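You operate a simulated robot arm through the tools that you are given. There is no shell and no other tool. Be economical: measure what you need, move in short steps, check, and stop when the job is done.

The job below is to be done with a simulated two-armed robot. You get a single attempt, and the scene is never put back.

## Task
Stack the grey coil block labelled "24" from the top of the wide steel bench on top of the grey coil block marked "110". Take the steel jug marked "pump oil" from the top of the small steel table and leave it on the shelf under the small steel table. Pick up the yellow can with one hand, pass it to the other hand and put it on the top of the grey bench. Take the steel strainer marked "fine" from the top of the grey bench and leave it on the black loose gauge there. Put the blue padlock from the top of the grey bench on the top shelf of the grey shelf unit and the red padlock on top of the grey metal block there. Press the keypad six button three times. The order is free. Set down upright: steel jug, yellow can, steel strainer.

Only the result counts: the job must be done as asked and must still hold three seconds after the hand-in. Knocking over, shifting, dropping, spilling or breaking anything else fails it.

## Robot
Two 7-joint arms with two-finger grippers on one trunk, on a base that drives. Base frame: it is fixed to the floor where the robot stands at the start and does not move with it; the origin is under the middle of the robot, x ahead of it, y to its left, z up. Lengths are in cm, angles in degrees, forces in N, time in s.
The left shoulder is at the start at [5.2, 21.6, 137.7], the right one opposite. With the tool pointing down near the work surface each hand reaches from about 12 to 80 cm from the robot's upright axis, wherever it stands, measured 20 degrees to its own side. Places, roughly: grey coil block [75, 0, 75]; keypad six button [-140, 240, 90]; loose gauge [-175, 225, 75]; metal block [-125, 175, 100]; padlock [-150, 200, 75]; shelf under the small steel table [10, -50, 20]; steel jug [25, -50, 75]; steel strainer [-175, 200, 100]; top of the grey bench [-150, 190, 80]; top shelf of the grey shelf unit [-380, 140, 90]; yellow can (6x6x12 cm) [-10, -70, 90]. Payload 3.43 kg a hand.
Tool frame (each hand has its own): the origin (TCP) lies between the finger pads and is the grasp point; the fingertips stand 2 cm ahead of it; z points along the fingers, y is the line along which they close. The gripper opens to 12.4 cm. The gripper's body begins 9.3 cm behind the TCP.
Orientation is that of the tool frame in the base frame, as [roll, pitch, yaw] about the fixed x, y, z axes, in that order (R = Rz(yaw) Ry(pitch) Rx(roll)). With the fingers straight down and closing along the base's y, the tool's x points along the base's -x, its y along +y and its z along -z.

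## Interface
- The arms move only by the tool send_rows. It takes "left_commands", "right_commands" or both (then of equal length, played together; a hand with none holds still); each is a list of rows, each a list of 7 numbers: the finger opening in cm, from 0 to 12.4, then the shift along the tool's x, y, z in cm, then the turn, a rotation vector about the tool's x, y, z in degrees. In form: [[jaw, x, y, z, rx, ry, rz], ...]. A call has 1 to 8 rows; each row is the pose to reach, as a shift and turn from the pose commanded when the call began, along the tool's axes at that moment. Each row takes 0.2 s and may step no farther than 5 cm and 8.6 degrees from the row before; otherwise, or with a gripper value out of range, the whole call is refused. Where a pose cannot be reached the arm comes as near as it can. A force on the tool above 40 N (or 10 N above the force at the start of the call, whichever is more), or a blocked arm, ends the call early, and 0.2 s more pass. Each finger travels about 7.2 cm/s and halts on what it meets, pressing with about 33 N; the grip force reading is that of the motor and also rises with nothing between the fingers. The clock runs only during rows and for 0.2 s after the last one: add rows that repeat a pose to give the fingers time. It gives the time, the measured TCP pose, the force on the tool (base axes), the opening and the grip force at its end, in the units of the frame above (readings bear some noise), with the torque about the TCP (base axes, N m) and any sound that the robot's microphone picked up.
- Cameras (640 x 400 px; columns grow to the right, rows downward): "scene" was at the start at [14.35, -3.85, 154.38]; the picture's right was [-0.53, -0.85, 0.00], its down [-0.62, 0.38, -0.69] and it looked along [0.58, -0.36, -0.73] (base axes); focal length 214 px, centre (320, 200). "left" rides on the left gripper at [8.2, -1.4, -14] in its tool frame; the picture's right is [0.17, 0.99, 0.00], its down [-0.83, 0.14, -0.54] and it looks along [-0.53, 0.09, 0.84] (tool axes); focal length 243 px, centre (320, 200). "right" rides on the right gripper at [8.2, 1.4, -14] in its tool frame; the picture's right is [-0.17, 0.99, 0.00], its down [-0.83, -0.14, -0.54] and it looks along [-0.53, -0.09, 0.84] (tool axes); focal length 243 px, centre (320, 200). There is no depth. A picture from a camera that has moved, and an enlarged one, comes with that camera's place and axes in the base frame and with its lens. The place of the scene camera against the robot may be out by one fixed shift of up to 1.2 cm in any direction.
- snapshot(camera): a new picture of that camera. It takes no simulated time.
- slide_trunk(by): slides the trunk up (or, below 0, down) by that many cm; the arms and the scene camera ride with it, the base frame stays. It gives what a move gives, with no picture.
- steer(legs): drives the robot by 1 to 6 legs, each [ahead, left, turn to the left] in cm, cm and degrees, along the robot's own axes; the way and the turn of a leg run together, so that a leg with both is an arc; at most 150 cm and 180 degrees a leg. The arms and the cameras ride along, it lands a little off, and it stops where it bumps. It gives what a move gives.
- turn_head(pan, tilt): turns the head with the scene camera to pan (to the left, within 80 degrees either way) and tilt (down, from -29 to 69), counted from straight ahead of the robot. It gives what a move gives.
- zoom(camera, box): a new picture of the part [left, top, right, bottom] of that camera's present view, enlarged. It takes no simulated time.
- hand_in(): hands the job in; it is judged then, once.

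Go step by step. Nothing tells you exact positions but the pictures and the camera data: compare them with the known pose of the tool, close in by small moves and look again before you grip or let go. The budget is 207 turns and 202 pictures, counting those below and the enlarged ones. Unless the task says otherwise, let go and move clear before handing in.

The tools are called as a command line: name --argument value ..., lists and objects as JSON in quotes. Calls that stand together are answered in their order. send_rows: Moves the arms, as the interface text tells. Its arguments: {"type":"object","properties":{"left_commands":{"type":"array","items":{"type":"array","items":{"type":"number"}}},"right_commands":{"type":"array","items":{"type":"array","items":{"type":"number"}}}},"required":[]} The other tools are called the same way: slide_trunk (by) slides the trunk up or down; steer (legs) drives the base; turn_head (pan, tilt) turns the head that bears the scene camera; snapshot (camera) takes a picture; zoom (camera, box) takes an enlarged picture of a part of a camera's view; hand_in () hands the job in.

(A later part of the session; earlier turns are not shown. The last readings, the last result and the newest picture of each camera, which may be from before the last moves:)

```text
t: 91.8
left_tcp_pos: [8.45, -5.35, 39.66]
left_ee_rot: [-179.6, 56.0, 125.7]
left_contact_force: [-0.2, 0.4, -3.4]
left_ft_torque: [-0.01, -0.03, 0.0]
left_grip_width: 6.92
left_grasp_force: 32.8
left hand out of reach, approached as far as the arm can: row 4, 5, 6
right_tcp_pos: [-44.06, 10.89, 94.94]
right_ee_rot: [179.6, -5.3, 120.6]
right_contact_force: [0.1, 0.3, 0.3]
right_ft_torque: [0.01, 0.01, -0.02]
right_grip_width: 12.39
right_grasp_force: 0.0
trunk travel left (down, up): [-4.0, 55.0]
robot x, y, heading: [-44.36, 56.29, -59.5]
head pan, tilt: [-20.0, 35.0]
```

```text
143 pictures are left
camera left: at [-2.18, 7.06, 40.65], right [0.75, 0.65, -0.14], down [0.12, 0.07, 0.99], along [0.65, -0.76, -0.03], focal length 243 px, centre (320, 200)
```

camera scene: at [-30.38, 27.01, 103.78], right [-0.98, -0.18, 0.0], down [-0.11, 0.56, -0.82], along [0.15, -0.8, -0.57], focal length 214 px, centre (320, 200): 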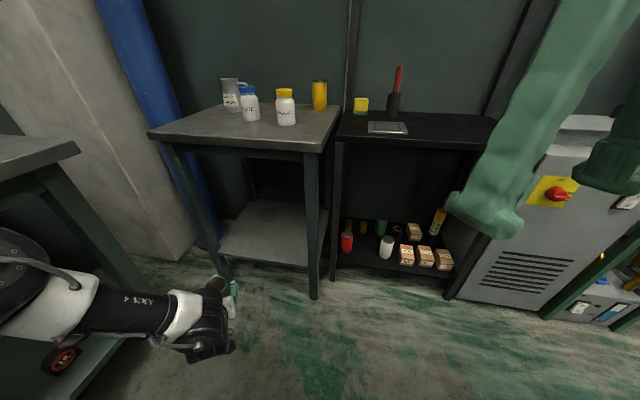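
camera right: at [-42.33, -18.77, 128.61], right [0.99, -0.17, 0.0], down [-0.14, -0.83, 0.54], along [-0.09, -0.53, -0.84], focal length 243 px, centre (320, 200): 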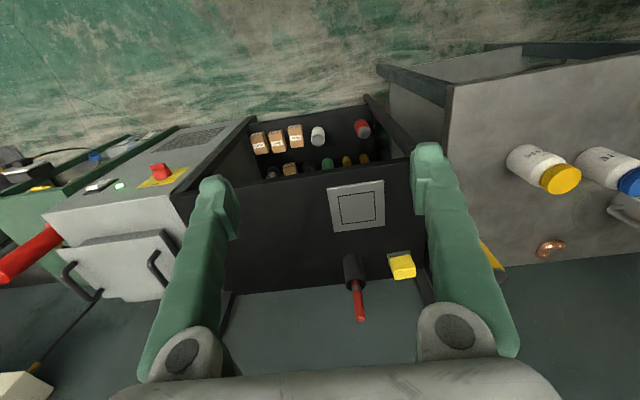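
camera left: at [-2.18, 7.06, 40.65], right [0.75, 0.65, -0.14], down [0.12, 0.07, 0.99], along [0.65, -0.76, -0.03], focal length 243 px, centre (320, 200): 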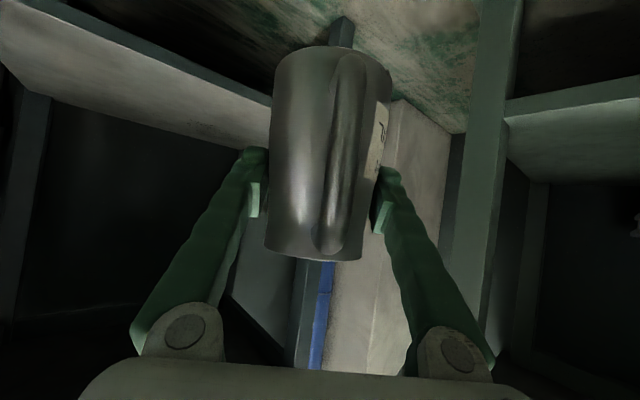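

The arm is extended straight ahead now. I'll back up, turn to about -85°, shift in front of the table opening, then verify before entering.

steer --legs '[[-15, 0, 0], [0, 0, -25.5], [0, 31, 0]]'

turn_head --pan 5 --tilt 35

snapshot --camera "scene"

snapshot --camera "left"

```text
t: 99.3
left_tcp_pos: [-0.86, -7.28, 39.57]
left_ee_rot: [-179.8, 56.2, 99.9]
left_contact_force: [0.0, -0.2, -3.2]
left_ft_torque: [0.01, 0.03, -0.04]
left_grip_width: 6.94
left_grasp_force: 33.4
right_tcp_pos: [-41.09, 30.3, 94.91]
right_ee_rot: [179.6, -5.3, 94.8]
right_contact_force: [0.4, 0.7, -0.2]
right_ft_torque: [0.01, 0.01, 0.0]
right_grip_width: 12.42
right_grasp_force: 0.0
trunk travel left (down, up): [-4.0, 55.0]
robot x, y, heading: [-21.11, 71.85, -85.2]
head pan, tilt: [-20.0, 35.0]
```

```text
t: 100.2
left_tcp_pos: [-0.94, -7.2, 39.6]
left_ee_rot: [-179.9, 56.0, 100.1]
left_contact_force: [-0.6, -0.1, -3.2]
left_ft_torque: [0.01, 0.0, -0.01]
left_grip_width: 6.94
left_grasp_force: 33.2
right_tcp_pos: [-41.14, 30.31, 94.86]
right_ee_rot: [179.6, -5.3, 94.8]
right_contact_force: [0.2, -0.4, 0.1]
right_ft_torque: [-0.02, 0.0, 0.0]
right_grip_width: 12.41
right_grasp_force: 0.1
trunk travel left (down, up): [-4.0, 55.0]
robot x, y, heading: [-21.3, 71.73, -85.5]
head pan, tilt: [5.0, 35.0]
```

```text
142 pictures are left
camera scene: at [-18.15, 38.58, 103.79], right [-0.99, -0.17, 0.0], down [-0.1, 0.57, -0.82], along [0.14, -0.81, -0.57], focal length 214 px, centre (320, 200)
```

scene: 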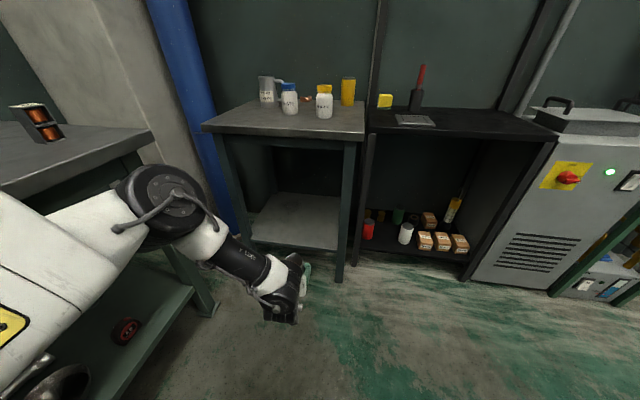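

```text
141 pictures are left
camera left: at [-5.1, 8.57, 40.66], right [0.96, 0.26, -0.14], down [0.14, 0.01, 0.99], along [0.26, -0.97, -0.03], focal length 243 px, centre (320, 200)
```

left: 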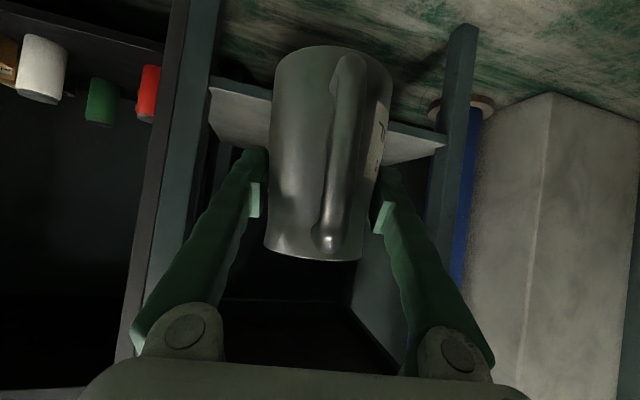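

Elbow clearance to the table leg would be tight at this heading. I'll use heading -68° instead, which keeps the elbow further back, and approach in stages.

steer --legs '[[0, -23, 0], [0, 0, 17.5]]'

steer --legs '[[20.4, -8.2, 0]]'

snapshot --camera "scene"

snapshot --camera "left"

```text
t: 105.1
left_tcp_pos: [-1.34, 0.5, 39.66]
left_ee_rot: [-179.7, 56.0, 117.4]
left_contact_force: [-0.5, -0.6, -3.6]
left_ft_torque: [-0.02, 0.01, 0.01]
left_grip_width: 6.97
left_grasp_force: 32.6
right_tcp_pos: [-50.79, 24.38, 94.92]
right_ee_rot: [179.6, -5.2, 112.2]
right_contact_force: [-0.7, 0.4, 0.2]
right_ft_torque: [0.0, 0.01, 0.01]
right_grip_width: 12.4
right_grasp_force: 0.1
trunk travel left (down, up): [-4.0, 55.0]
robot x, y, heading: [-44.34, 69.88, -67.9]
head pan, tilt: [5.0, 35.0]
```

```text
t: 107.0
left_tcp_pos: [-1.0, -21.48, 39.55]
left_ee_rot: [-179.8, 56.2, 117.5]
left_contact_force: [0.2, 0.3, -3.8]
left_ft_torque: [-0.03, -0.03, 0.0]
left_grip_width: 6.92
left_grasp_force: 32.8
right_tcp_pos: [-50.52, 2.21, 95.04]
right_ee_rot: [179.6, -5.3, 112.2]
right_contact_force: [0.2, 0.8, -0.3]
right_ft_torque: [0.05, -0.03, -0.02]
right_grip_width: 12.42
right_grasp_force: 0.1
trunk travel left (down, up): [-4.0, 55.0]
robot x, y, heading: [-43.84, 47.8, -67.9]
head pan, tilt: [5.0, 35.0]
```

```text
140 pictures are left
camera scene: at [-31.01, 17.14, 103.77], right [-0.89, -0.46, 0.0], down [-0.26, 0.51, -0.82], along [0.37, -0.73, -0.57], focal length 214 px, centre (320, 200)
```

scene: 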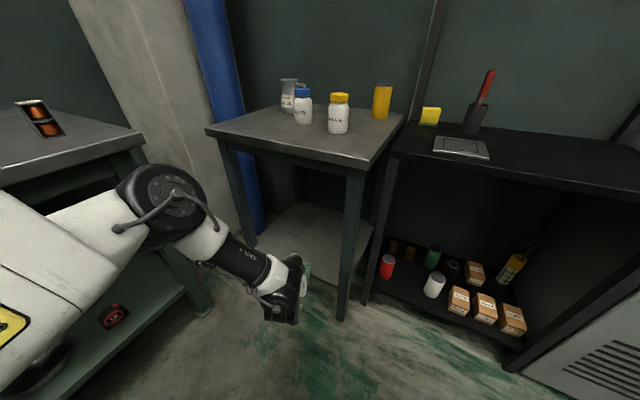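

```text
139 pictures are left
camera left: at [-9.69, -7.64, 40.63], right [0.83, 0.53, -0.14], down [0.13, 0.05, 0.99], along [0.53, -0.84, -0.03], focal length 243 px, centre (320, 200)
```

left: 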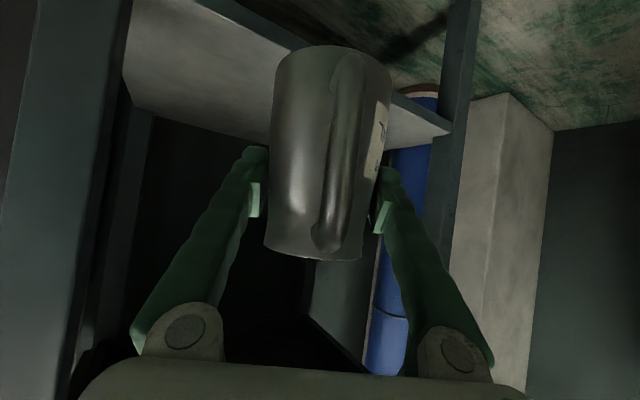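

Trunk down the remaining 4 cm, and draw the hand back a little so it can reach lower.

slide_trunk --by -3.8

send_rows --left_commands '[[4, 1.7, -0.7, -2.5, 0, 0, 0], [4, 3.4, -1.3, -5, 0, 0, 0], [4, 5.1, -2, -7.6, 0, 0, 0], [4, 5.1, -2, -7.6, 0, 0, 0]]'

```text
t: 107.8
left_tcp_pos: [-1.06, -21.35, 35.98]
left_ee_rot: [-179.8, 56.2, 117.6]
left_contact_force: [0.0, 0.7, -2.5]
left_ft_torque: [0.05, 0.04, -0.02]
left_grip_width: 6.94
left_grasp_force: 33.0
right_tcp_pos: [-50.67, 2.29, 91.29]
right_ee_rot: [179.5, -5.3, 112.2]
right_contact_force: [-0.1, 0.6, 0.6]
right_ft_torque: [-0.03, 0.03, 0.01]
right_grip_width: 12.4
right_grasp_force: 0.0
trunk travel left (down, up): [-0.2, 58.8]
robot x, y, heading: [-43.9, 47.99, -68.0]
head pan, tilt: [5.0, 35.0]
```

```text
t: 108.8
left_tcp_pos: [-7.08, -14.13, 35.96]
left_ee_rot: [-179.7, 56.1, 117.6]
left_contact_force: [0.1, -0.6, -3.4]
left_ft_torque: [0.01, -0.05, -0.02]
left_grip_width: 6.95
left_grasp_force: 33.0
right_tcp_pos: [-50.57, 2.13, 91.33]
right_ee_rot: [179.6, -5.3, 112.3]
right_contact_force: [0.2, 0.5, 0.8]
right_ft_torque: [0.02, 0.02, 0.02]
right_grip_width: 12.41
right_grasp_force: 0.0
trunk travel left (down, up): [-0.2, 58.8]
robot x, y, heading: [-44.18, 47.76, -67.9]
head pan, tilt: [5.0, 35.0]
```

Now test that the low pose (z≈29.5) is reachable here, then come back up to 33.

send_rows --left_commands '[[4, 0.6, 1.4, 1.8, 0, 0, 0], [4, 1.3, 2.8, 3.5, 0, 0, 0], [4, 4.2, 2.8, 5.5, 0, 0, 0], [4, 4.2, 2.8, 5.5, 0, 0, 0]]'

snapshot --camera "scene"

snapshot --camera "left"

```text
t: 109.8
left_tcp_pos: [-3.45, -14.82, 29.59]
left_ee_rot: [-180.0, 56.2, 117.4]
left_contact_force: [0.5, -0.1, -3.0]
left_ft_torque: [0.01, 0.0, 0.04]
left_grip_width: 6.94
left_grasp_force: 33.0
right_tcp_pos: [-50.55, 2.27, 91.28]
right_ee_rot: [179.6, -5.4, 112.3]
right_contact_force: [-0.1, -0.4, -0.1]
right_ft_torque: [-0.05, 0.0, -0.01]
right_grip_width: 12.39
right_grasp_force: 0.0
trunk travel left (down, up): [-0.2, 58.8]
robot x, y, heading: [-44.11, 47.65, -67.9]
head pan, tilt: [5.0, 35.0]
```

```text
138 pictures are left
camera scene: at [-30.82, 16.71, 101.24], right [-0.89, -0.46, 0.0], down [-0.26, 0.51, -0.82], along [0.37, -0.73, -0.57], focal length 214 px, centre (320, 200)
```

scene: 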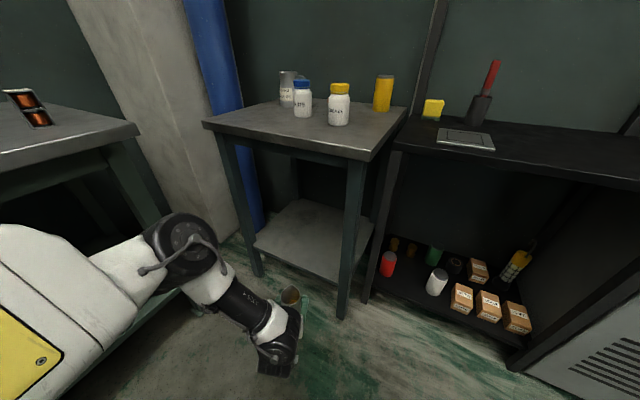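

```text
137 pictures are left
camera left: at [-12.25, -0.96, 30.48], right [0.83, 0.54, -0.14], down [0.13, 0.05, 0.99], along [0.54, -0.84, -0.03], focal length 243 px, centre (320, 200)
```

left: 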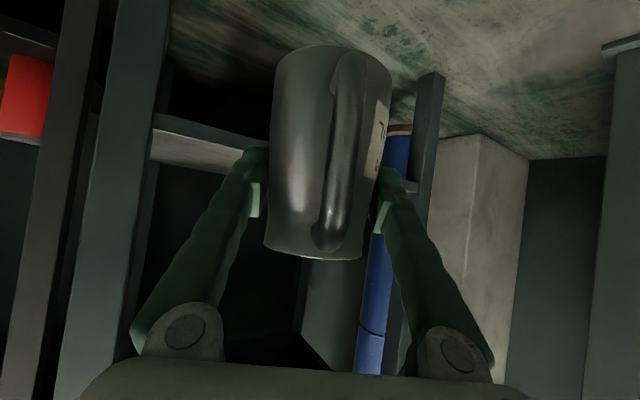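

Reachable. Shelf top is about 24.4. Raise to z≈34 and drive in, part way first.

send_rows --left_commands '[[4, -1.8, 0, -1.2, 0, 0, 0], [4, -3.7, 0, -2.5, 0, 0, 0], [4, -3.7, 0, -2.5, 0, 0, 0]]'

steer --legs '[[13, -2.6, 0]]'

snapshot --camera "scene"

snapshot --camera "left"

```text
t: 110.6
left_tcp_pos: [-3.61, -14.81, 33.89]
left_ee_rot: [-179.7, 56.0, 117.6]
left_contact_force: [-0.3, -0.6, -3.6]
left_ft_torque: [0.0, 0.0, -0.02]
left_grip_width: 6.94
left_grasp_force: 33.1
right_tcp_pos: [-50.52, 2.16, 91.36]
right_ee_rot: [179.7, -5.5, 112.4]
right_contact_force: [1.4, 0.2, -0.9]
right_ft_torque: [-0.04, 0.01, -0.02]
right_grip_width: 12.38
right_grasp_force: 0.0
trunk travel left (down, up): [-0.2, 58.8]
robot x, y, heading: [-44.52, 47.55, -67.9]
head pan, tilt: [5.0, 35.0]
```

```text
t: 112.1
left_tcp_pos: [-0.87, -28.02, 33.72]
left_ee_rot: [-179.9, 56.1, 117.6]
left_contact_force: [-0.9, -0.8, -3.7]
left_ft_torque: [-0.02, 0.02, -0.02]
left_grip_width: 6.94
left_grasp_force: 32.5
right_tcp_pos: [-47.95, -10.98, 91.21]
right_ee_rot: [179.6, -5.4, 112.2]
right_contact_force: [0.0, -0.7, -0.3]
right_ft_torque: [-0.02, 0.0, 0.03]
right_grip_width: 12.4
right_grasp_force: 0.0
trunk travel left (down, up): [-0.2, 58.8]
robot x, y, heading: [-41.17, 34.69, -67.4]
head pan, tilt: [5.0, 35.0]
```

```text
136 pictures are left
camera scene: at [-28.09, 3.5, 101.22], right [-0.89, -0.46, 0.0], down [-0.26, 0.51, -0.82], along [0.38, -0.73, -0.57], focal length 214 px, centre (320, 200)
```

scene: 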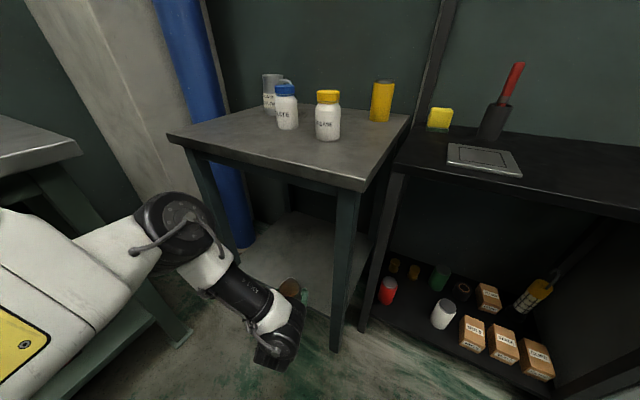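

```text
135 pictures are left
camera left: at [-9.6, -14.13, 34.75], right [0.83, 0.54, -0.14], down [0.13, 0.05, 0.99], along [0.54, -0.84, -0.03], focal length 243 px, centre (320, 200)
```

left: 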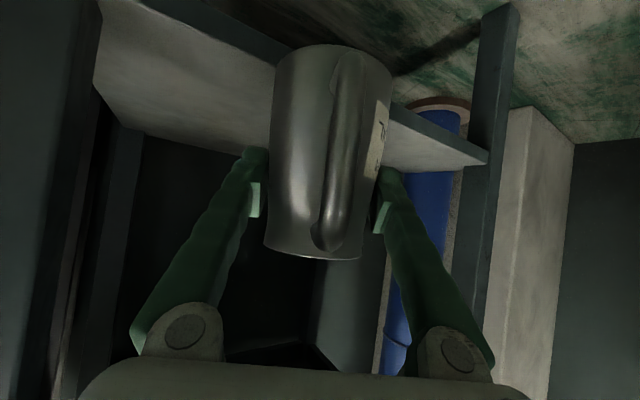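

Clear on all sides. Driving the last 10 cm in.

steer --legs '[[10.4, -2.2, 0]]'

snapshot --camera "scene"

snapshot --camera "left"

```text
t: 113.4
left_tcp_pos: [0.87, -38.38, 33.71]
left_ee_rot: [-179.9, 56.1, 117.4]
left_contact_force: [0.4, 0.1, -2.9]
left_ft_torque: [0.01, -0.02, 0.02]
left_grip_width: 6.92
left_grasp_force: 32.8
right_tcp_pos: [-46.1, -21.38, 91.25]
right_ee_rot: [179.5, -5.3, 112.1]
right_contact_force: [0.3, 0.1, -0.7]
right_ft_torque: [0.03, 0.0, 0.02]
right_grip_width: 12.42
right_grasp_force: 0.0
trunk travel left (down, up): [-0.2, 58.8]
robot x, y, heading: [-39.74, 24.13, -68.2]
head pan, tilt: [5.0, 35.0]
```

```text
134 pictures are left
camera scene: at [-26.32, -6.96, 101.22], right [-0.89, -0.46, 0.0], down [-0.26, 0.51, -0.82], along [0.37, -0.73, -0.57], focal length 214 px, centre (320, 200)
```

scene: 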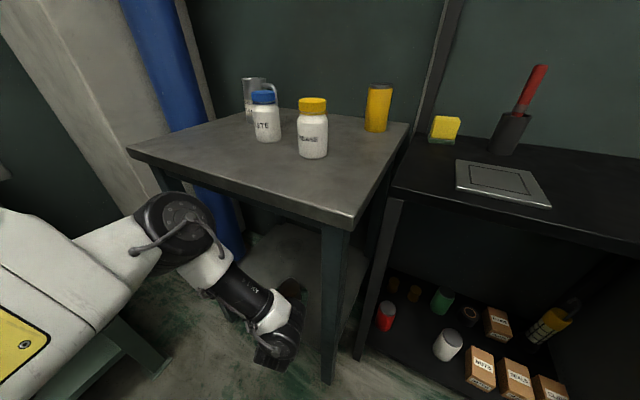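

```text
133 pictures are left
camera left: at [-7.88, -24.62, 34.74], right [0.83, 0.53, -0.14], down [0.13, 0.05, 0.99], along [0.54, -0.84, -0.03], focal length 243 px, centre (320, 200)
```

left: 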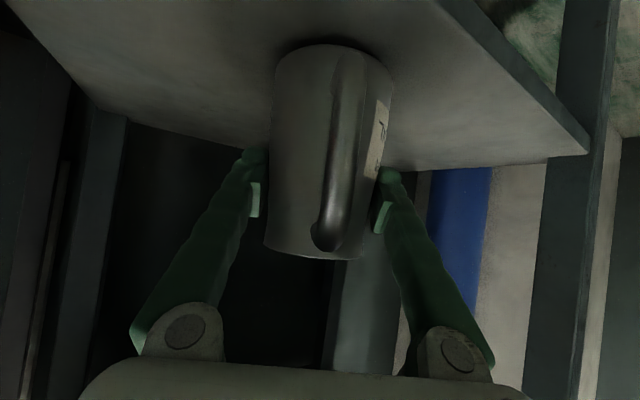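

The jug is fully over the shelf. Lowering gently.

send_rows --left_commands '[[4, 1.25, 0, 0.85, 0, 0, 0], [4, 2.3, 0, 1.6, 0, 0, 0], [4, 2.7, 0, 1.85, 0, 0, 0], [4, 2.9, 0, 1.96, 0, 0, 0], [4, 2.9, 0, 1.96, 0, 0, 0]]'

```text
t: 114.6
left_tcp_pos: [0.85, -38.66, 30.61]
left_ee_rot: [-179.7, 56.7, 117.5]
left_contact_force: [0.6, -10.1, 31.1]
left_ft_torque: [-0.35, -0.14, 0.05]
left_grip_width: 7.2
left_grasp_force: 33.3
right_tcp_pos: [-46.31, -21.07, 91.32]
right_ee_rot: [179.5, -5.1, 112.1]
right_contact_force: [-0.2, -0.4, 0.4]
right_ft_torque: [-0.03, -0.04, 0.04]
right_grip_width: 12.4
right_grasp_force: 0.1
trunk travel left (down, up): [-0.2, 58.8]
robot x, y, heading: [-39.64, 23.76, -67.7]
head pan, tilt: [5.0, 35.0]
```

Contact. Ease up by 0.3 cm and look.

send_rows --left_commands '[[4, -0.25, 0, -0.17, 0, 0, 0], [4, -0.25, 0, -0.17, 0, 0, 0]]'

snapshot --camera "left"

```text
t: 115.2
left_tcp_pos: [0.8, -38.26, 30.66]
left_ee_rot: [180.0, 56.2, 117.4]
left_contact_force: [2.5, -6.4, 16.9]
left_ft_torque: [-0.66, -0.2, -0.06]
left_grip_width: 7.19
left_grasp_force: 32.5
right_tcp_pos: [-46.1, -21.18, 91.35]
right_ee_rot: [179.5, -5.4, 112.2]
right_contact_force: [0.0, -1.0, 0.2]
right_ft_torque: [0.02, 0.03, -0.01]
right_grip_width: 12.39
right_grasp_force: 0.1
trunk travel left (down, up): [-0.2, 58.8]
robot x, y, heading: [-39.7, 24.19, -68.1]
head pan, tilt: [5.0, 35.0]
```

```text
132 pictures are left
camera left: at [-7.94, -24.55, 31.66], right [0.83, 0.53, -0.14], down [0.13, 0.05, 0.99], along [0.54, -0.84, -0.03], focal length 243 px, centre (320, 200)
```

left: 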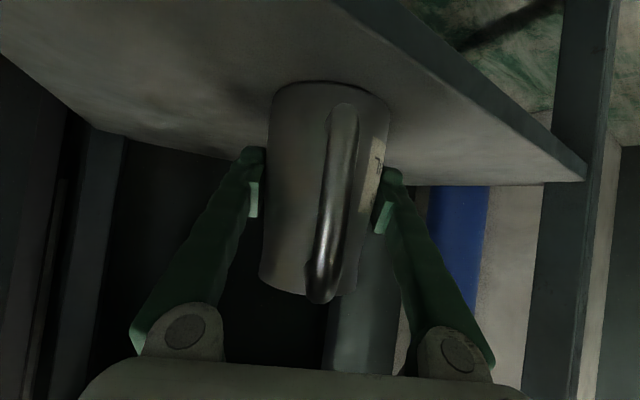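

The jug base was lower than I assumed, so it slid a little in the grip, but it stands upright on the shelf. Opening slowly.

send_rows --left_commands '[[7.0, -0.2, 0, -0.13, 0, 0, 0], [7.4, -0.2, 0, -0.13, 0, 0, 0], [8, -0.2, 0, -0.13, 0, 0, 0], [9, -0.2, 0, -0.13, 0, 0, 0], [10.4, -0.2, 0, -0.13, 0, 0, 0], [10.4, -0.2, 0, -0.13, 0, 0, 0]]'

snapshot --camera "left"

```text
t: 116.6
left_tcp_pos: [0.83, -38.41, 30.89]
left_ee_rot: [-179.9, 56.1, 117.5]
left_contact_force: [-0.9, 0.5, -0.8]
left_ft_torque: [0.0, -0.05, 0.0]
left_grip_width: 10.42
left_grasp_force: 0.0
right_tcp_pos: [-46.25, -21.29, 91.33]
right_ee_rot: [179.5, -5.4, 112.2]
right_contact_force: [0.0, 0.2, -0.9]
right_ft_torque: [-0.01, 0.01, 0.0]
right_grip_width: 12.41
right_grasp_force: 0.2
trunk travel left (down, up): [-0.2, 58.8]
robot x, y, heading: [-39.84, 23.98, -67.9]
head pan, tilt: [5.0, 35.0]
```

```text
131 pictures are left
camera left: at [-7.9, -24.62, 31.83], right [0.83, 0.53, -0.14], down [0.13, 0.05, 0.99], along [0.54, -0.84, -0.03], focal length 243 px, centre (320, 200)
```

left: 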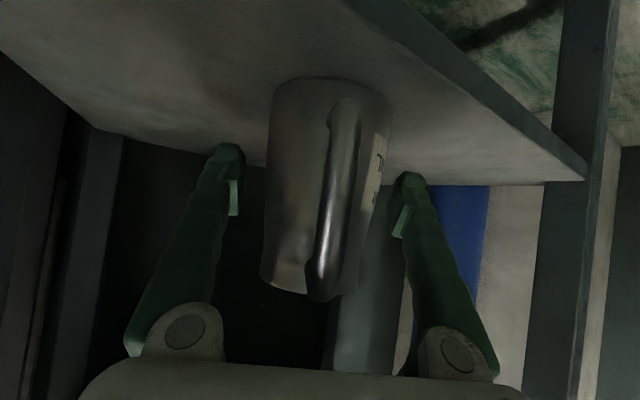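

Jug stands upright on the shelf. Retreat straight back along the fingers, then out.

steer --legs '[[-9, -0.8, 0], [-27.8, 11.3, 0]]'

snapshot --camera "scene"

snapshot --camera "left"

```text
t: 119.7
left_tcp_pos: [-3.25, -0.14, 30.84]
left_ee_rot: [-179.8, 56.1, 117.6]
left_contact_force: [0.7, 0.5, -0.7]
left_ft_torque: [0.03, -0.01, 0.01]
left_grip_width: 10.39
left_grasp_force: 0.0
right_tcp_pos: [-50.19, 16.92, 91.27]
right_ee_rot: [179.6, -5.3, 112.3]
right_contact_force: [1.2, 0.3, 0.4]
right_ft_torque: [-0.01, 0.0, 0.01]
right_grip_width: 12.42
right_grasp_force: 0.0
trunk travel left (down, up): [-0.2, 58.8]
robot x, y, heading: [-43.85, 62.18, -68.0]
head pan, tilt: [5.0, 35.0]
```

```text
130 pictures are left
camera scene: at [-30.44, 31.41, 101.26], right [-0.89, -0.46, 0.0], down [-0.26, 0.51, -0.82], along [0.38, -0.73, -0.57], focal length 214 px, centre (320, 200)
```

scene: 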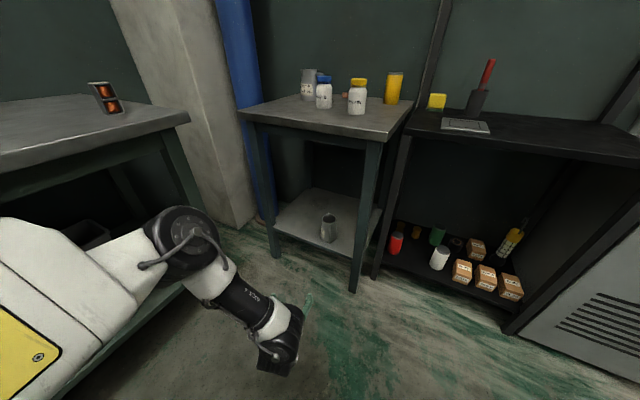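

```text
129 pictures are left
camera left: at [-11.95, 13.68, 31.85], right [0.83, 0.54, -0.14], down [0.13, 0.05, 0.99], along [0.54, -0.84, -0.03], focal length 243 px, centre (320, 200)
```

left: 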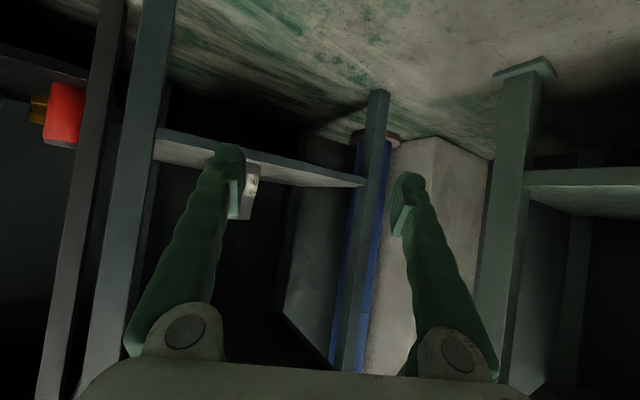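

The jug is on the shelf, upright. Next is the yellow can: raise the trunk and bring the hands to working poses.

slide_trunk --by 42

snapshot --camera "scene"

```text
refused: 42 is not a number from -40 to 40
```

```text
128 pictures are left
camera scene: at [-30.44, 31.41, 101.26], right [-0.89, -0.46, 0.0], down [-0.26, 0.51, -0.82], along [0.38, -0.73, -0.57], focal length 214 px, centre (320, 200)
```

scene: 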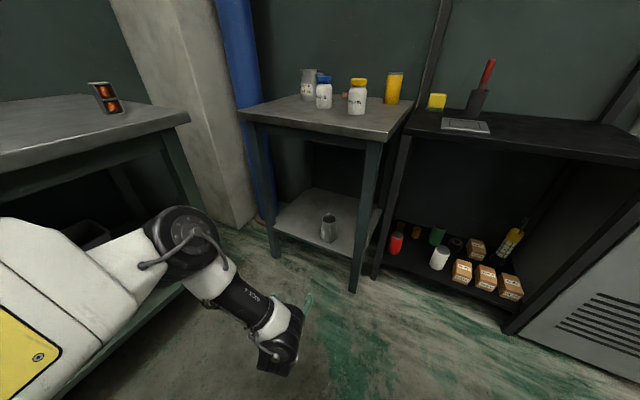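

slide_trunk --by 40

steer --legs '[[0, 0, -22]]'

turn_head --pan 0 --tilt 40

snapshot --camera "scene"

snapshot --camera "right"

```text
t: 123.5
left_tcp_pos: [-1.57, -4.28, 85.65]
left_ee_rot: [-176.6, 68.9, 120.5]
left_contact_force: [0.0, -0.1, 0.3]
left_ft_torque: [0.0, 0.01, -0.01]
left_grip_width: 10.4
left_grasp_force: 0.0
right_tcp_pos: [-54.71, 27.94, 137.84]
right_ee_rot: [179.5, 11.5, 112.3]
right_contact_force: [0.1, 0.3, -0.7]
right_ft_torque: [0.0, -0.01, -0.01]
right_grip_width: 12.38
right_grasp_force: 0.1
trunk travel left (down, up): [-40.2, 18.8]
robot x, y, heading: [-43.48, 62.24, -67.6]
head pan, tilt: [5.0, 35.0]
```

```text
t: 125.4
left_tcp_pos: [-29.41, -15.32, 85.6]
left_ee_rot: [-176.4, 68.9, 98.6]
left_contact_force: [0.0, -0.4, -0.2]
left_ft_torque: [0.0, 0.01, 0.02]
left_grip_width: 10.43
left_grasp_force: 0.0
right_tcp_pos: [-66.68, 34.39, 137.95]
right_ee_rot: [179.6, 11.6, 90.4]
right_contact_force: [0.0, -0.1, 0.0]
right_ft_torque: [0.03, 0.02, -0.02]
right_grip_width: 12.4
right_grasp_force: 0.0
trunk travel left (down, up): [-40.2, 18.8]
robot x, y, heading: [-43.81, 62.28, -89.5]
head pan, tilt: [5.0, 35.0]
```

```text
t: 126.1
left_tcp_pos: [-29.38, -15.26, 85.69]
left_ee_rot: [-176.5, 69.0, 98.6]
left_contact_force: [0.0, -0.1, 0.0]
left_ft_torque: [0.01, -0.01, 0.02]
left_grip_width: 10.4
left_grasp_force: 0.0
right_tcp_pos: [-66.86, 34.56, 137.93]
right_ee_rot: [179.5, 11.5, 90.4]
right_contact_force: [0.2, 1.2, 0.0]
right_ft_torque: [0.0, -0.04, 0.01]
right_grip_width: 12.37
right_grasp_force: 0.1
trunk travel left (down, up): [-40.2, 18.8]
robot x, y, heading: [-43.5, 62.2, -89.5]
head pan, tilt: [0.0, 40.0]
```

```text
127 pictures are left
camera scene: at [-43.93, 40.9, 141.55], right [-1.0, -0.01, 0.0], down [0.0, 0.64, -0.77], along [0.01, -0.77, -0.64], focal length 214 px, centre (320, 200)
```

scene: 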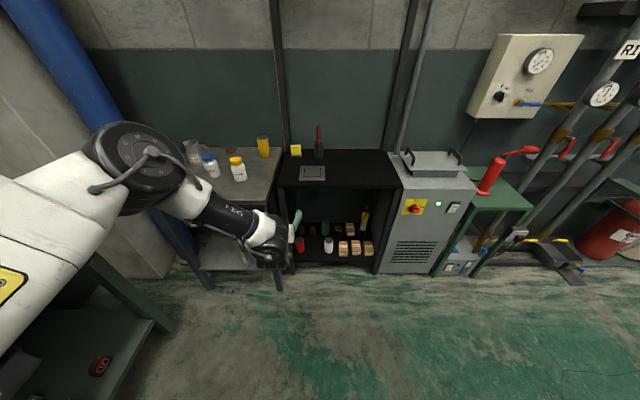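

```text
126 pictures are left
camera right: at [-65.59, 45.43, 149.96], right [0.99, -0.15, 0.04], down [-0.14, -0.71, 0.69], along [-0.08, -0.69, -0.72], focal length 243 px, centre (320, 200)
```

right: 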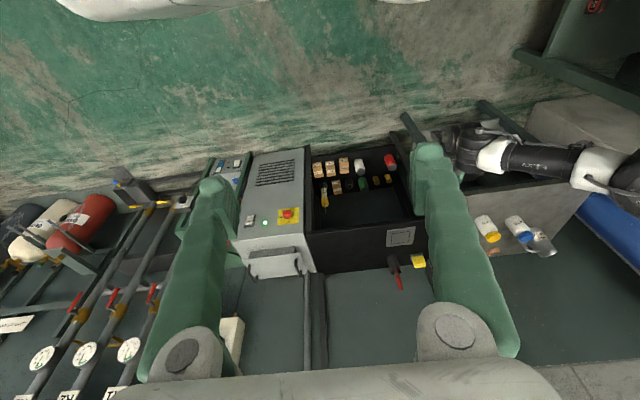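

I'll grip the can low with the left hand in its tilted posture, then let the right hand take it from above. First, locate the can.

zoom --camera "scene" --box '[170, 110, 340, 216]'

```text
3.76 times, centred on (255, 163) of scene
camera zoom: at [-43.93, 40.9, 141.55], right [-1.0, -0.01, 0.0], down [0.0, 0.64, -0.77], along [0.01, -0.77, -0.64], focal length 807 px, centre (565, 339)
```

zoom: 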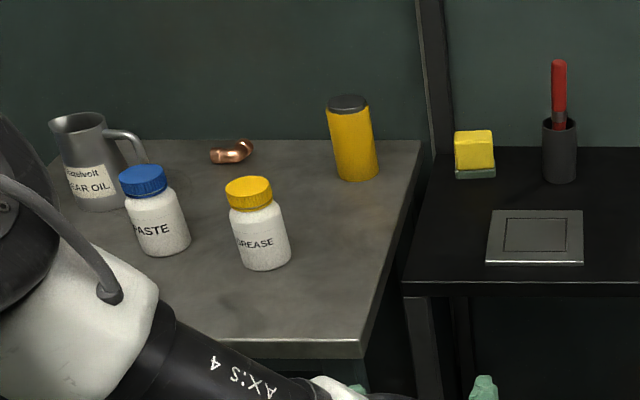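

The can is near (-11.5,-69) on a table top at z≈81.5. Raise the trunk so the hand passes over the bottles, and turn slightly for an approach from the -x side.

slide_trunk --by 18

steer --legs '[[0, 0, 7.5]]'

snapshot --camera "left"

```text
t: 128.1
left_tcp_pos: [-29.39, -17.43, 129.2]
left_ee_rot: [-130.2, 86.2, 145.0]
left_contact_force: [0.2, -0.7, -1.2]
left_ft_torque: [-0.04, -0.01, 0.0]
left_grip_width: 10.4
left_grasp_force: 0.0
right_tcp_pos: [-66.8, 37.91, 158.03]
right_ee_rot: [179.2, 17.0, 90.4]
right_contact_force: [0.7, 0.0, -0.4]
right_ft_torque: [0.06, -0.01, 0.05]
right_grip_width: 12.39
right_grasp_force: 0.1
trunk travel left (down, up): [-58.2, 0.8]
robot x, y, heading: [-43.64, 62.23, -89.7]
head pan, tilt: [0.0, 40.0]
```

```text
t: 129.2
left_tcp_pos: [-19.03, -14.85, 129.42]
left_ee_rot: [-127.9, 86.2, 154.8]
left_contact_force: [0.1, 0.4, 0.5]
left_ft_torque: [-0.02, -0.02, -0.01]
left_grip_width: 10.42
left_grasp_force: 0.0
right_tcp_pos: [-63.55, 35.35, 158.02]
right_ee_rot: [179.1, 17.2, 97.9]
right_contact_force: [0.1, 0.0, -0.3]
right_ft_torque: [-0.01, -0.04, -0.01]
right_grip_width: 12.41
right_grasp_force: 0.0
trunk travel left (down, up): [-58.2, 0.8]
robot x, y, heading: [-43.97, 62.19, -82.1]
head pan, tilt: [0.0, 40.0]
```

```text
124 pictures are left
camera left: at [-23.99, -1.11, 121.88], right [0.95, 0.22, -0.22], down [0.07, 0.53, 0.84], along [0.3, -0.82, 0.49], focal length 243 px, centre (320, 200)
```

left: 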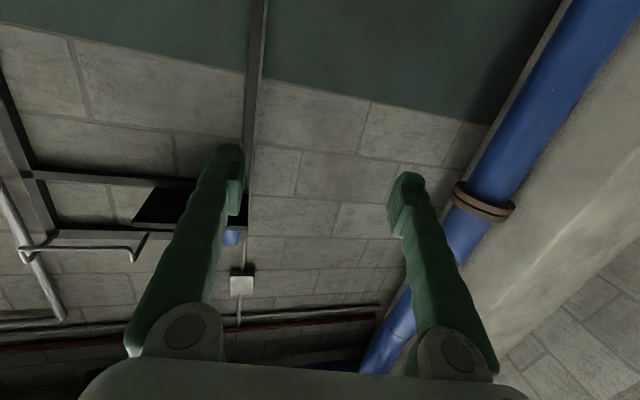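

The torso tilt left the hand pointing horizontally. Rotate it 38° down and lower to z≈106.

send_rows --left_commands '[[10.4, 3.3, 0.2, 0.1, 0, 5.5, 0.5], [10.4, 6.6, 0.4, 0.3, 0, 11, 1], [10.4, 9.9, 0.6, 0.5, 0, 16.5, 1.5], [10.4, 13.2, 0.8, 0.6, 0, 22, 2], [10.4, 16.5, 1, 0.8, 0, 27.5, 2.5], [10.4, 19.8, 1.2, 0.9, 0, 33, 3], [10.4, 22.9, 1.3, 1, 0, 38, 3], [10.4, 22.9, 1.3, 1, 0, 38, 3]]'

snapshot --camera "left"

```text
t: 131.0
left_tcp_pos: [-24.15, -6.52, 108.97]
left_ee_rot: [-179.7, 49.8, 102.2]
left_contact_force: [0.1, 0.5, 0.3]
left_ft_torque: [-0.02, 0.0, 0.03]
left_grip_width: 10.43
left_grasp_force: 0.1
left hand out of reach, approached as far as the arm can: row 1, 2, 3, 4, 5, 6, 7, 8
right_tcp_pos: [-63.51, 35.17, 158.04]
right_ee_rot: [179.3, 17.2, 98.0]
right_contact_force: [-0.4, 0.2, 0.0]
right_ft_torque: [0.0, -0.01, 0.01]
right_grip_width: 12.41
right_grasp_force: 0.1
trunk travel left (down, up): [-58.2, 0.8]
robot x, y, heading: [-43.6, 62.39, -82.0]
head pan, tilt: [0.0, 40.0]
```

```text
123 pictures are left
camera left: at [-28.94, 8.91, 111.85], right [0.94, 0.31, -0.13], down [0.17, -0.09, 0.98], along [0.29, -0.95, -0.14], focal length 243 px, centre (320, 200)
```

left: 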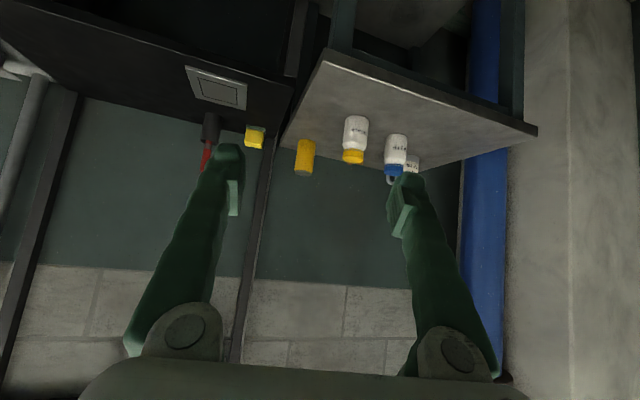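

Good posture. Drive forward 50 cm at this height so the hand ends in front of and above the can.

steer --legs '[[48, 2.7, 0]]'

snapshot --camera "left"

snapshot --camera "scene"

```text
t: 134.4
left_tcp_pos: [-14.68, -54.19, 109.16]
left_ee_rot: [-179.8, 50.0, 102.3]
left_contact_force: [0.0, 0.4, 0.3]
left_ft_torque: [-0.01, -0.02, -0.01]
left_grip_width: 10.42
left_grasp_force: 0.0
right_tcp_pos: [-53.95, -12.41, 158.13]
right_ee_rot: [179.2, 17.2, 98.0]
right_contact_force: [1.0, -0.5, -0.8]
right_ft_torque: [-0.02, -0.04, -0.05]
right_grip_width: 12.4
right_grasp_force: 0.0
trunk travel left (down, up): [-58.2, 0.8]
robot x, y, heading: [-34.42, 14.59, -82.1]
head pan, tilt: [0.0, 40.0]
```

```text
122 pictures are left
camera left: at [-19.46, -38.79, 111.92], right [0.94, 0.31, -0.13], down [0.17, -0.09, 0.98], along [0.29, -0.95, -0.14], focal length 243 px, centre (320, 200)
```

left: 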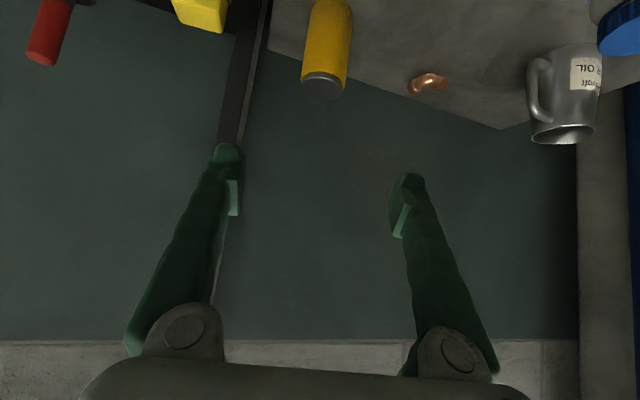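

```text
121 pictures are left
camera scene: at [-33.22, 4.84, 161.75], right [-0.99, -0.14, 0.0], down [-0.09, 0.64, -0.77], along [0.11, -0.76, -0.64], focal length 214 px, centre (320, 200)
```

scene: 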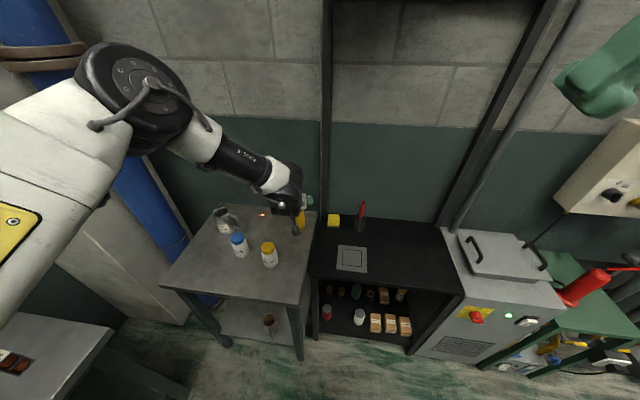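

Can top is at (-12.2,-67.3,92.7). Drive the last 13 cm so the hand is right above it.

steer --legs '[[13, 0.7, 0]]'

send_rows --left_commands '[[10.4, 3, 0, 2.6, 0, 0, 0], [10.4, 6.1, 0, 5.2, 0, 0, 0], [10.4, 7.6, 0, 6.5, 0, 0, 0], [10.4, 7.6, 0, 6.5, 0, 0, 0]]'

snapshot --camera "left"

```text
t: 135.9
left_tcp_pos: [-12.22, -66.72, 109.27]
left_ee_rot: [-179.6, 50.0, 102.4]
left_contact_force: [-0.7, 0.3, 0.5]
left_ft_torque: [-0.01, 0.0, 0.01]
left_grip_width: 10.36
left_grasp_force: 0.0
right_tcp_pos: [-51.52, -24.98, 158.1]
right_ee_rot: [179.1, 17.4, 98.1]
right_contact_force: [-0.5, 0.4, 0.9]
right_ft_torque: [-0.04, -0.05, 0.01]
right_grip_width: 12.4
right_grasp_force: 0.1
trunk travel left (down, up): [-58.2, 0.8]
robot x, y, heading: [-31.76, 0.98, -82.2]
head pan, tilt: [0.0, 40.0]
```

```text
t: 136.9
left_tcp_pos: [-13.76, -64.88, 100.31]
left_ee_rot: [-179.7, 50.0, 102.7]
left_contact_force: [-0.2, 0.0, 1.0]
left_ft_torque: [0.03, 0.03, -0.01]
left_grip_width: 10.39
left_grasp_force: 0.1
left hand out of reach, approached as far as the arm can: row 1, 2, 3, 4
right_tcp_pos: [-51.45, -25.4, 158.14]
right_ee_rot: [179.2, 17.2, 98.0]
right_contact_force: [-0.1, -0.1, 0.6]
right_ft_torque: [0.02, 0.03, -0.01]
right_grip_width: 12.41
right_grasp_force: 0.1
trunk travel left (down, up): [-58.2, 0.8]
robot x, y, heading: [-32.0, 1.82, -82.1]
head pan, tilt: [0.0, 40.0]
```

```text
120 pictures are left
camera left: at [-18.56, -49.42, 103.11], right [0.94, 0.32, -0.13], down [0.17, -0.09, 0.98], along [0.3, -0.94, -0.14], focal length 243 px, centre (320, 200)
```

left: 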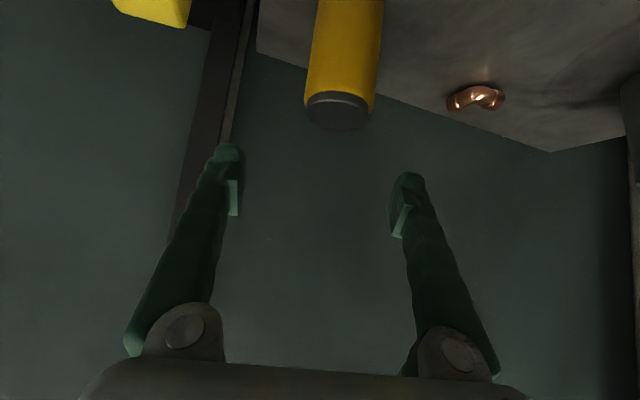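

At full extension now; a small trunk-down step adds reach.

slide_trunk --by -5

snapshot --camera "left"

```text
t: 137.8
left_tcp_pos: [-13.64, -64.64, 95.46]
left_ee_rot: [-179.7, 50.0, 102.4]
left_contact_force: [0.2, -1.2, -1.1]
left_ft_torque: [0.01, -0.03, -0.01]
left_grip_width: 10.39
left_grasp_force: 0.0
right_tcp_pos: [-51.49, -25.17, 153.21]
right_ee_rot: [179.1, 17.4, 98.1]
right_contact_force: [0.0, 0.0, 0.8]
right_ft_torque: [-0.05, -0.02, 0.01]
right_grip_width: 12.39
right_grasp_force: 0.1
trunk travel left (down, up): [-53.2, 5.8]
robot x, y, heading: [-31.97, 1.79, -82.1]
head pan, tilt: [0.0, 40.0]
```

```text
119 pictures are left
camera left: at [-18.47, -49.29, 98.27], right [0.94, 0.31, -0.13], down [0.17, -0.09, 0.98], along [0.29, -0.95, -0.13], focal length 243 px, centre (320, 200)
```

left: 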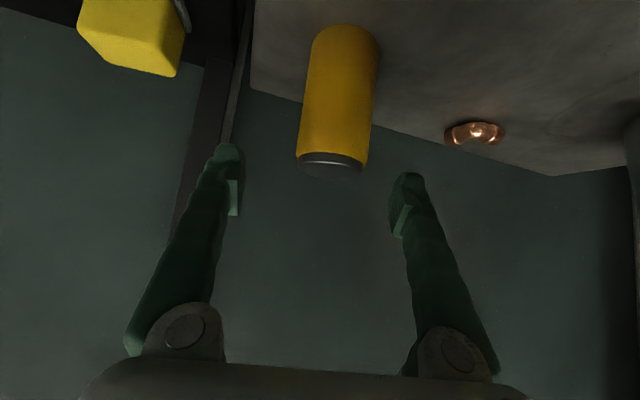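

The can is slightly to the right of centre and 2.7 cm ahead. Nudge the base, then look.

steer --legs '[[2.6, 1.0, 0]]'

snapshot --camera "left"

```text
t: 138.7
left_tcp_pos: [-12.72, -66.77, 95.84]
left_ee_rot: [-179.8, 50.1, 102.3]
left_contact_force: [0.2, 0.3, 1.1]
left_ft_torque: [-0.01, -0.01, 0.06]
left_grip_width: 10.41
left_grasp_force: 0.0
right_tcp_pos: [-50.57, -27.16, 153.26]
right_ee_rot: [179.2, 17.6, 98.1]
right_contact_force: [-0.6, 0.7, 0.2]
right_ft_torque: [-0.09, -0.05, 0.0]
right_grip_width: 12.4
right_grasp_force: 0.1
trunk travel left (down, up): [-53.2, 5.8]
robot x, y, heading: [-30.4, -0.71, -82.0]
head pan, tilt: [0.0, 40.0]
```

```text
118 pictures are left
camera left: at [-17.45, -51.28, 98.46], right [0.94, 0.31, -0.13], down [0.16, -0.09, 0.98], along [0.29, -0.95, -0.13], focal length 243 px, centre (320, 200)
```

left: 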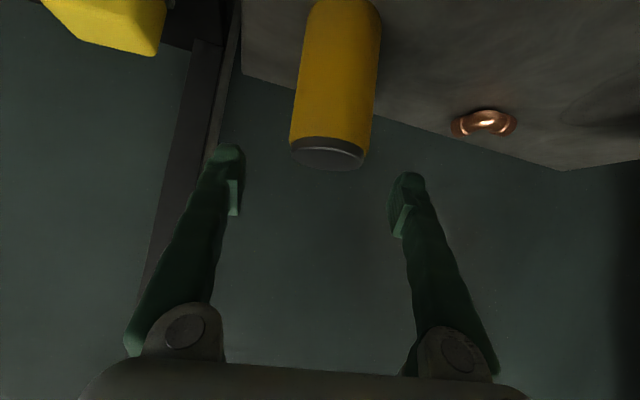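

Aligned within 0.7 cm. Lower by trunk 10.5 cm.

slide_trunk --by -10.5

snapshot --camera "left"

```text
t: 140.0
left_tcp_pos: [-12.49, -67.14, 84.92]
left_ee_rot: [-179.5, 49.9, 102.4]
left_contact_force: [-0.1, -0.9, 0.3]
left_ft_torque: [0.02, -0.02, 0.01]
left_grip_width: 10.4
left_grasp_force: 0.1
right_tcp_pos: [-50.09, -27.71, 142.49]
right_ee_rot: [179.1, 17.2, 98.1]
right_contact_force: [-0.5, -0.3, -0.2]
right_ft_torque: [0.02, -0.01, 0.0]
right_grip_width: 12.39
right_grasp_force: 0.1
trunk travel left (down, up): [-42.7, 16.3]
robot x, y, heading: [-30.74, -0.4, -81.8]
head pan, tilt: [0.0, 40.0]
```

```text
117 pictures are left
camera left: at [-17.22, -51.73, 87.68], right [0.94, 0.31, -0.13], down [0.17, -0.09, 0.98], along [0.29, -0.95, -0.14], focal length 243 px, centre (320, 200)
```

left: 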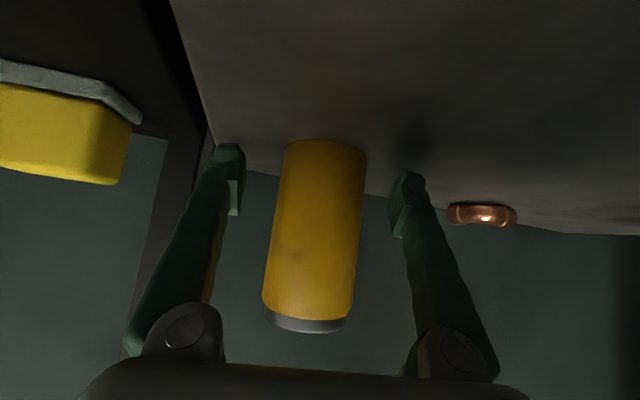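

The fingers straddle the lower part of the can. Close and lift 4 cm.

send_rows --left_commands '[[8.5, 0, 0, 0, 0, 0, 0], [7, 0, 0, 0, 0, 0, 0], [5.5, 0, 0, 0, 0, 0, 0], [4, 0, 0, 0, 0, 0, 0], [3, 0, 0, 0, 0, 0, 0], [3, 0, 0, 0, 0, 0, 0]]'

slide_trunk --by 5

snapshot --camera "left"

```text
t: 141.4
left_tcp_pos: [-12.51, -67.08, 84.85]
left_ee_rot: [-179.6, 49.8, 102.5]
left_contact_force: [0.9, -1.0, 0.5]
left_ft_torque: [0.0, -0.06, 0.03]
left_grip_width: 5.83
left_grasp_force: 32.7
right_tcp_pos: [-50.18, -27.56, 142.61]
right_ee_rot: [179.0, 17.4, 98.1]
right_contact_force: [0.2, 0.0, 0.8]
right_ft_torque: [0.01, -0.01, 0.01]
right_grip_width: 12.4
right_grasp_force: 0.1
trunk travel left (down, up): [-42.7, 16.3]
robot x, y, heading: [-30.69, -0.41, -81.9]
head pan, tilt: [0.0, 40.0]
```

```text
t: 142.3
left_tcp_pos: [-12.37, -67.08, 89.68]
left_ee_rot: [-179.7, 49.7, 102.3]
left_contact_force: [-0.4, -0.2, -3.9]
left_ft_torque: [0.02, 0.0, 0.0]
left_grip_width: 5.87
left_grasp_force: 32.8
right_tcp_pos: [-50.14, -27.91, 147.46]
right_ee_rot: [179.1, 17.2, 98.1]
right_contact_force: [0.3, -0.1, -0.4]
right_ft_torque: [0.02, -0.01, -0.01]
right_grip_width: 12.37
right_grasp_force: 0.0
trunk travel left (down, up): [-47.7, 11.3]
robot x, y, heading: [-30.46, -0.67, -81.9]
head pan, tilt: [0.0, 40.0]
```

```text
116 pictures are left
camera left: at [-17.2, -51.69, 92.54], right [0.94, 0.31, -0.13], down [0.17, -0.09, 0.98], along [0.29, -0.95, -0.14], focal length 243 px, centre (320, 200)
```

left: 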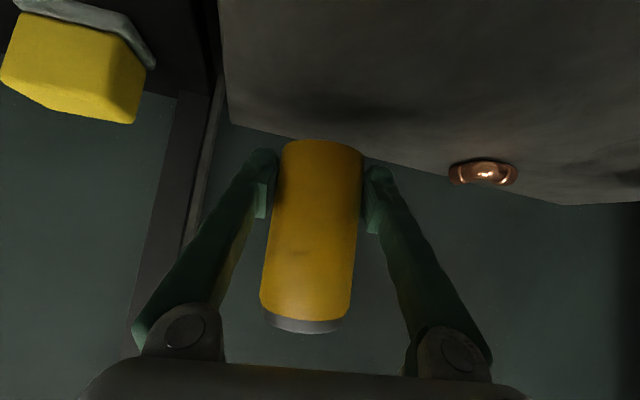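

Held. Raise a bit more and back away from the table.

slide_trunk --by 8

steer --legs '[[-60, 0, 0]]'

snapshot --camera "left"

snapshot --camera "scene"

```text
t: 143.5
left_tcp_pos: [-12.38, -67.15, 97.67]
left_ee_rot: [-179.8, 49.6, 102.3]
left_contact_force: [0.7, 0.0, -4.1]
left_ft_torque: [-0.04, 0.02, 0.01]
left_grip_width: 5.86
left_grasp_force: 32.8
right_tcp_pos: [-50.05, -27.92, 155.47]
right_ee_rot: [179.0, 17.1, 98.1]
right_contact_force: [0.5, -0.5, 0.2]
right_ft_torque: [-0.03, 0.04, 0.01]
right_grip_width: 12.39
right_grasp_force: 0.1
trunk travel left (down, up): [-55.7, 3.3]
robot x, y, heading: [-30.96, -0.11, -82.1]
head pan, tilt: [0.0, 40.0]
```

```text
t: 147.7
left_tcp_pos: [-20.83, -7.32, 97.84]
left_ee_rot: [-179.7, 49.7, 102.4]
left_contact_force: [-0.7, -0.4, -3.1]
left_ft_torque: [0.07, 0.02, 0.01]
left_grip_width: 5.86
left_grasp_force: 33.1
right_tcp_pos: [-58.45, 31.95, 155.59]
right_ee_rot: [179.2, 17.1, 98.2]
right_contact_force: [-0.2, -0.2, 0.2]
right_ft_torque: [0.01, 0.0, 0.0]
right_grip_width: 12.39
right_grasp_force: 0.0
trunk travel left (down, up): [-55.7, 3.3]
robot x, y, heading: [-38.93, 59.25, -82.1]
head pan, tilt: [0.0, 40.0]
```

```text
115 pictures are left
camera left: at [-25.58, 8.06, 100.58], right [0.94, 0.31, -0.13], down [0.17, -0.09, 0.98], along [0.29, -0.95, -0.14], focal length 243 px, centre (320, 200)
```

left: 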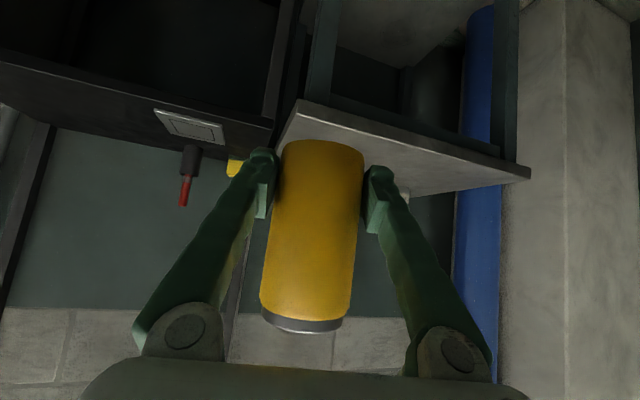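

```text
114 pictures are left
camera scene: at [-37.34, 46.21, 159.14], right [-0.99, -0.14, 0.0], down [-0.09, 0.64, -0.77], along [0.11, -0.76, -0.64], focal length 214 px, centre (320, 200)
```

scene: 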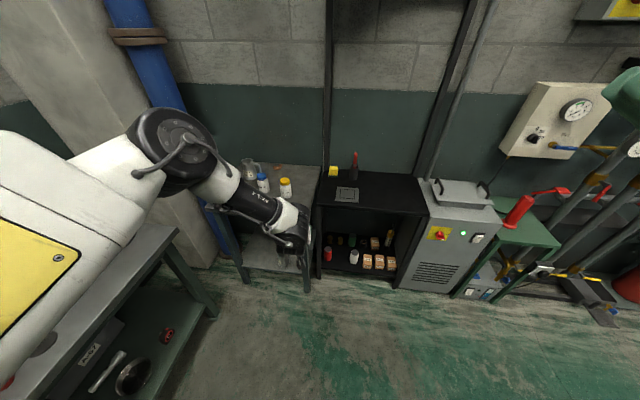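

Now the handover. Bring the left hand nearer the middle first.

send_rows --left_commands '[[3, 2.1, -1, -2.4, 0, 0, 0], [3, 4.1, -2, -4.9, 0, 0, 0], [3, 6.2, -3, -7.3, 0, 0, 0], [3, 8.2, -3.9, -9.7, 0, 0, 0], [3, 8.2, -3.9, -9.7, 0, 0, 0]]'

```text
t: 148.9
left_tcp_pos: [-27.25, 4.27, 97.97]
left_ee_rot: [-179.6, 49.9, 102.6]
left_contact_force: [-0.2, 0.2, -3.5]
left_ft_torque: [0.03, 0.01, 0.02]
left_grip_width: 5.87
left_grasp_force: 32.8
right_tcp_pos: [-58.53, 31.99, 155.57]
right_ee_rot: [179.2, 17.2, 98.3]
right_contact_force: [0.0, 0.1, 0.1]
right_ft_torque: [0.01, 0.03, 0.0]
right_grip_width: 12.42
right_grasp_force: 0.2
trunk travel left (down, up): [-55.7, 3.3]
robot x, y, heading: [-38.77, 58.91, -81.9]
head pan, tilt: [0.0, 40.0]
```

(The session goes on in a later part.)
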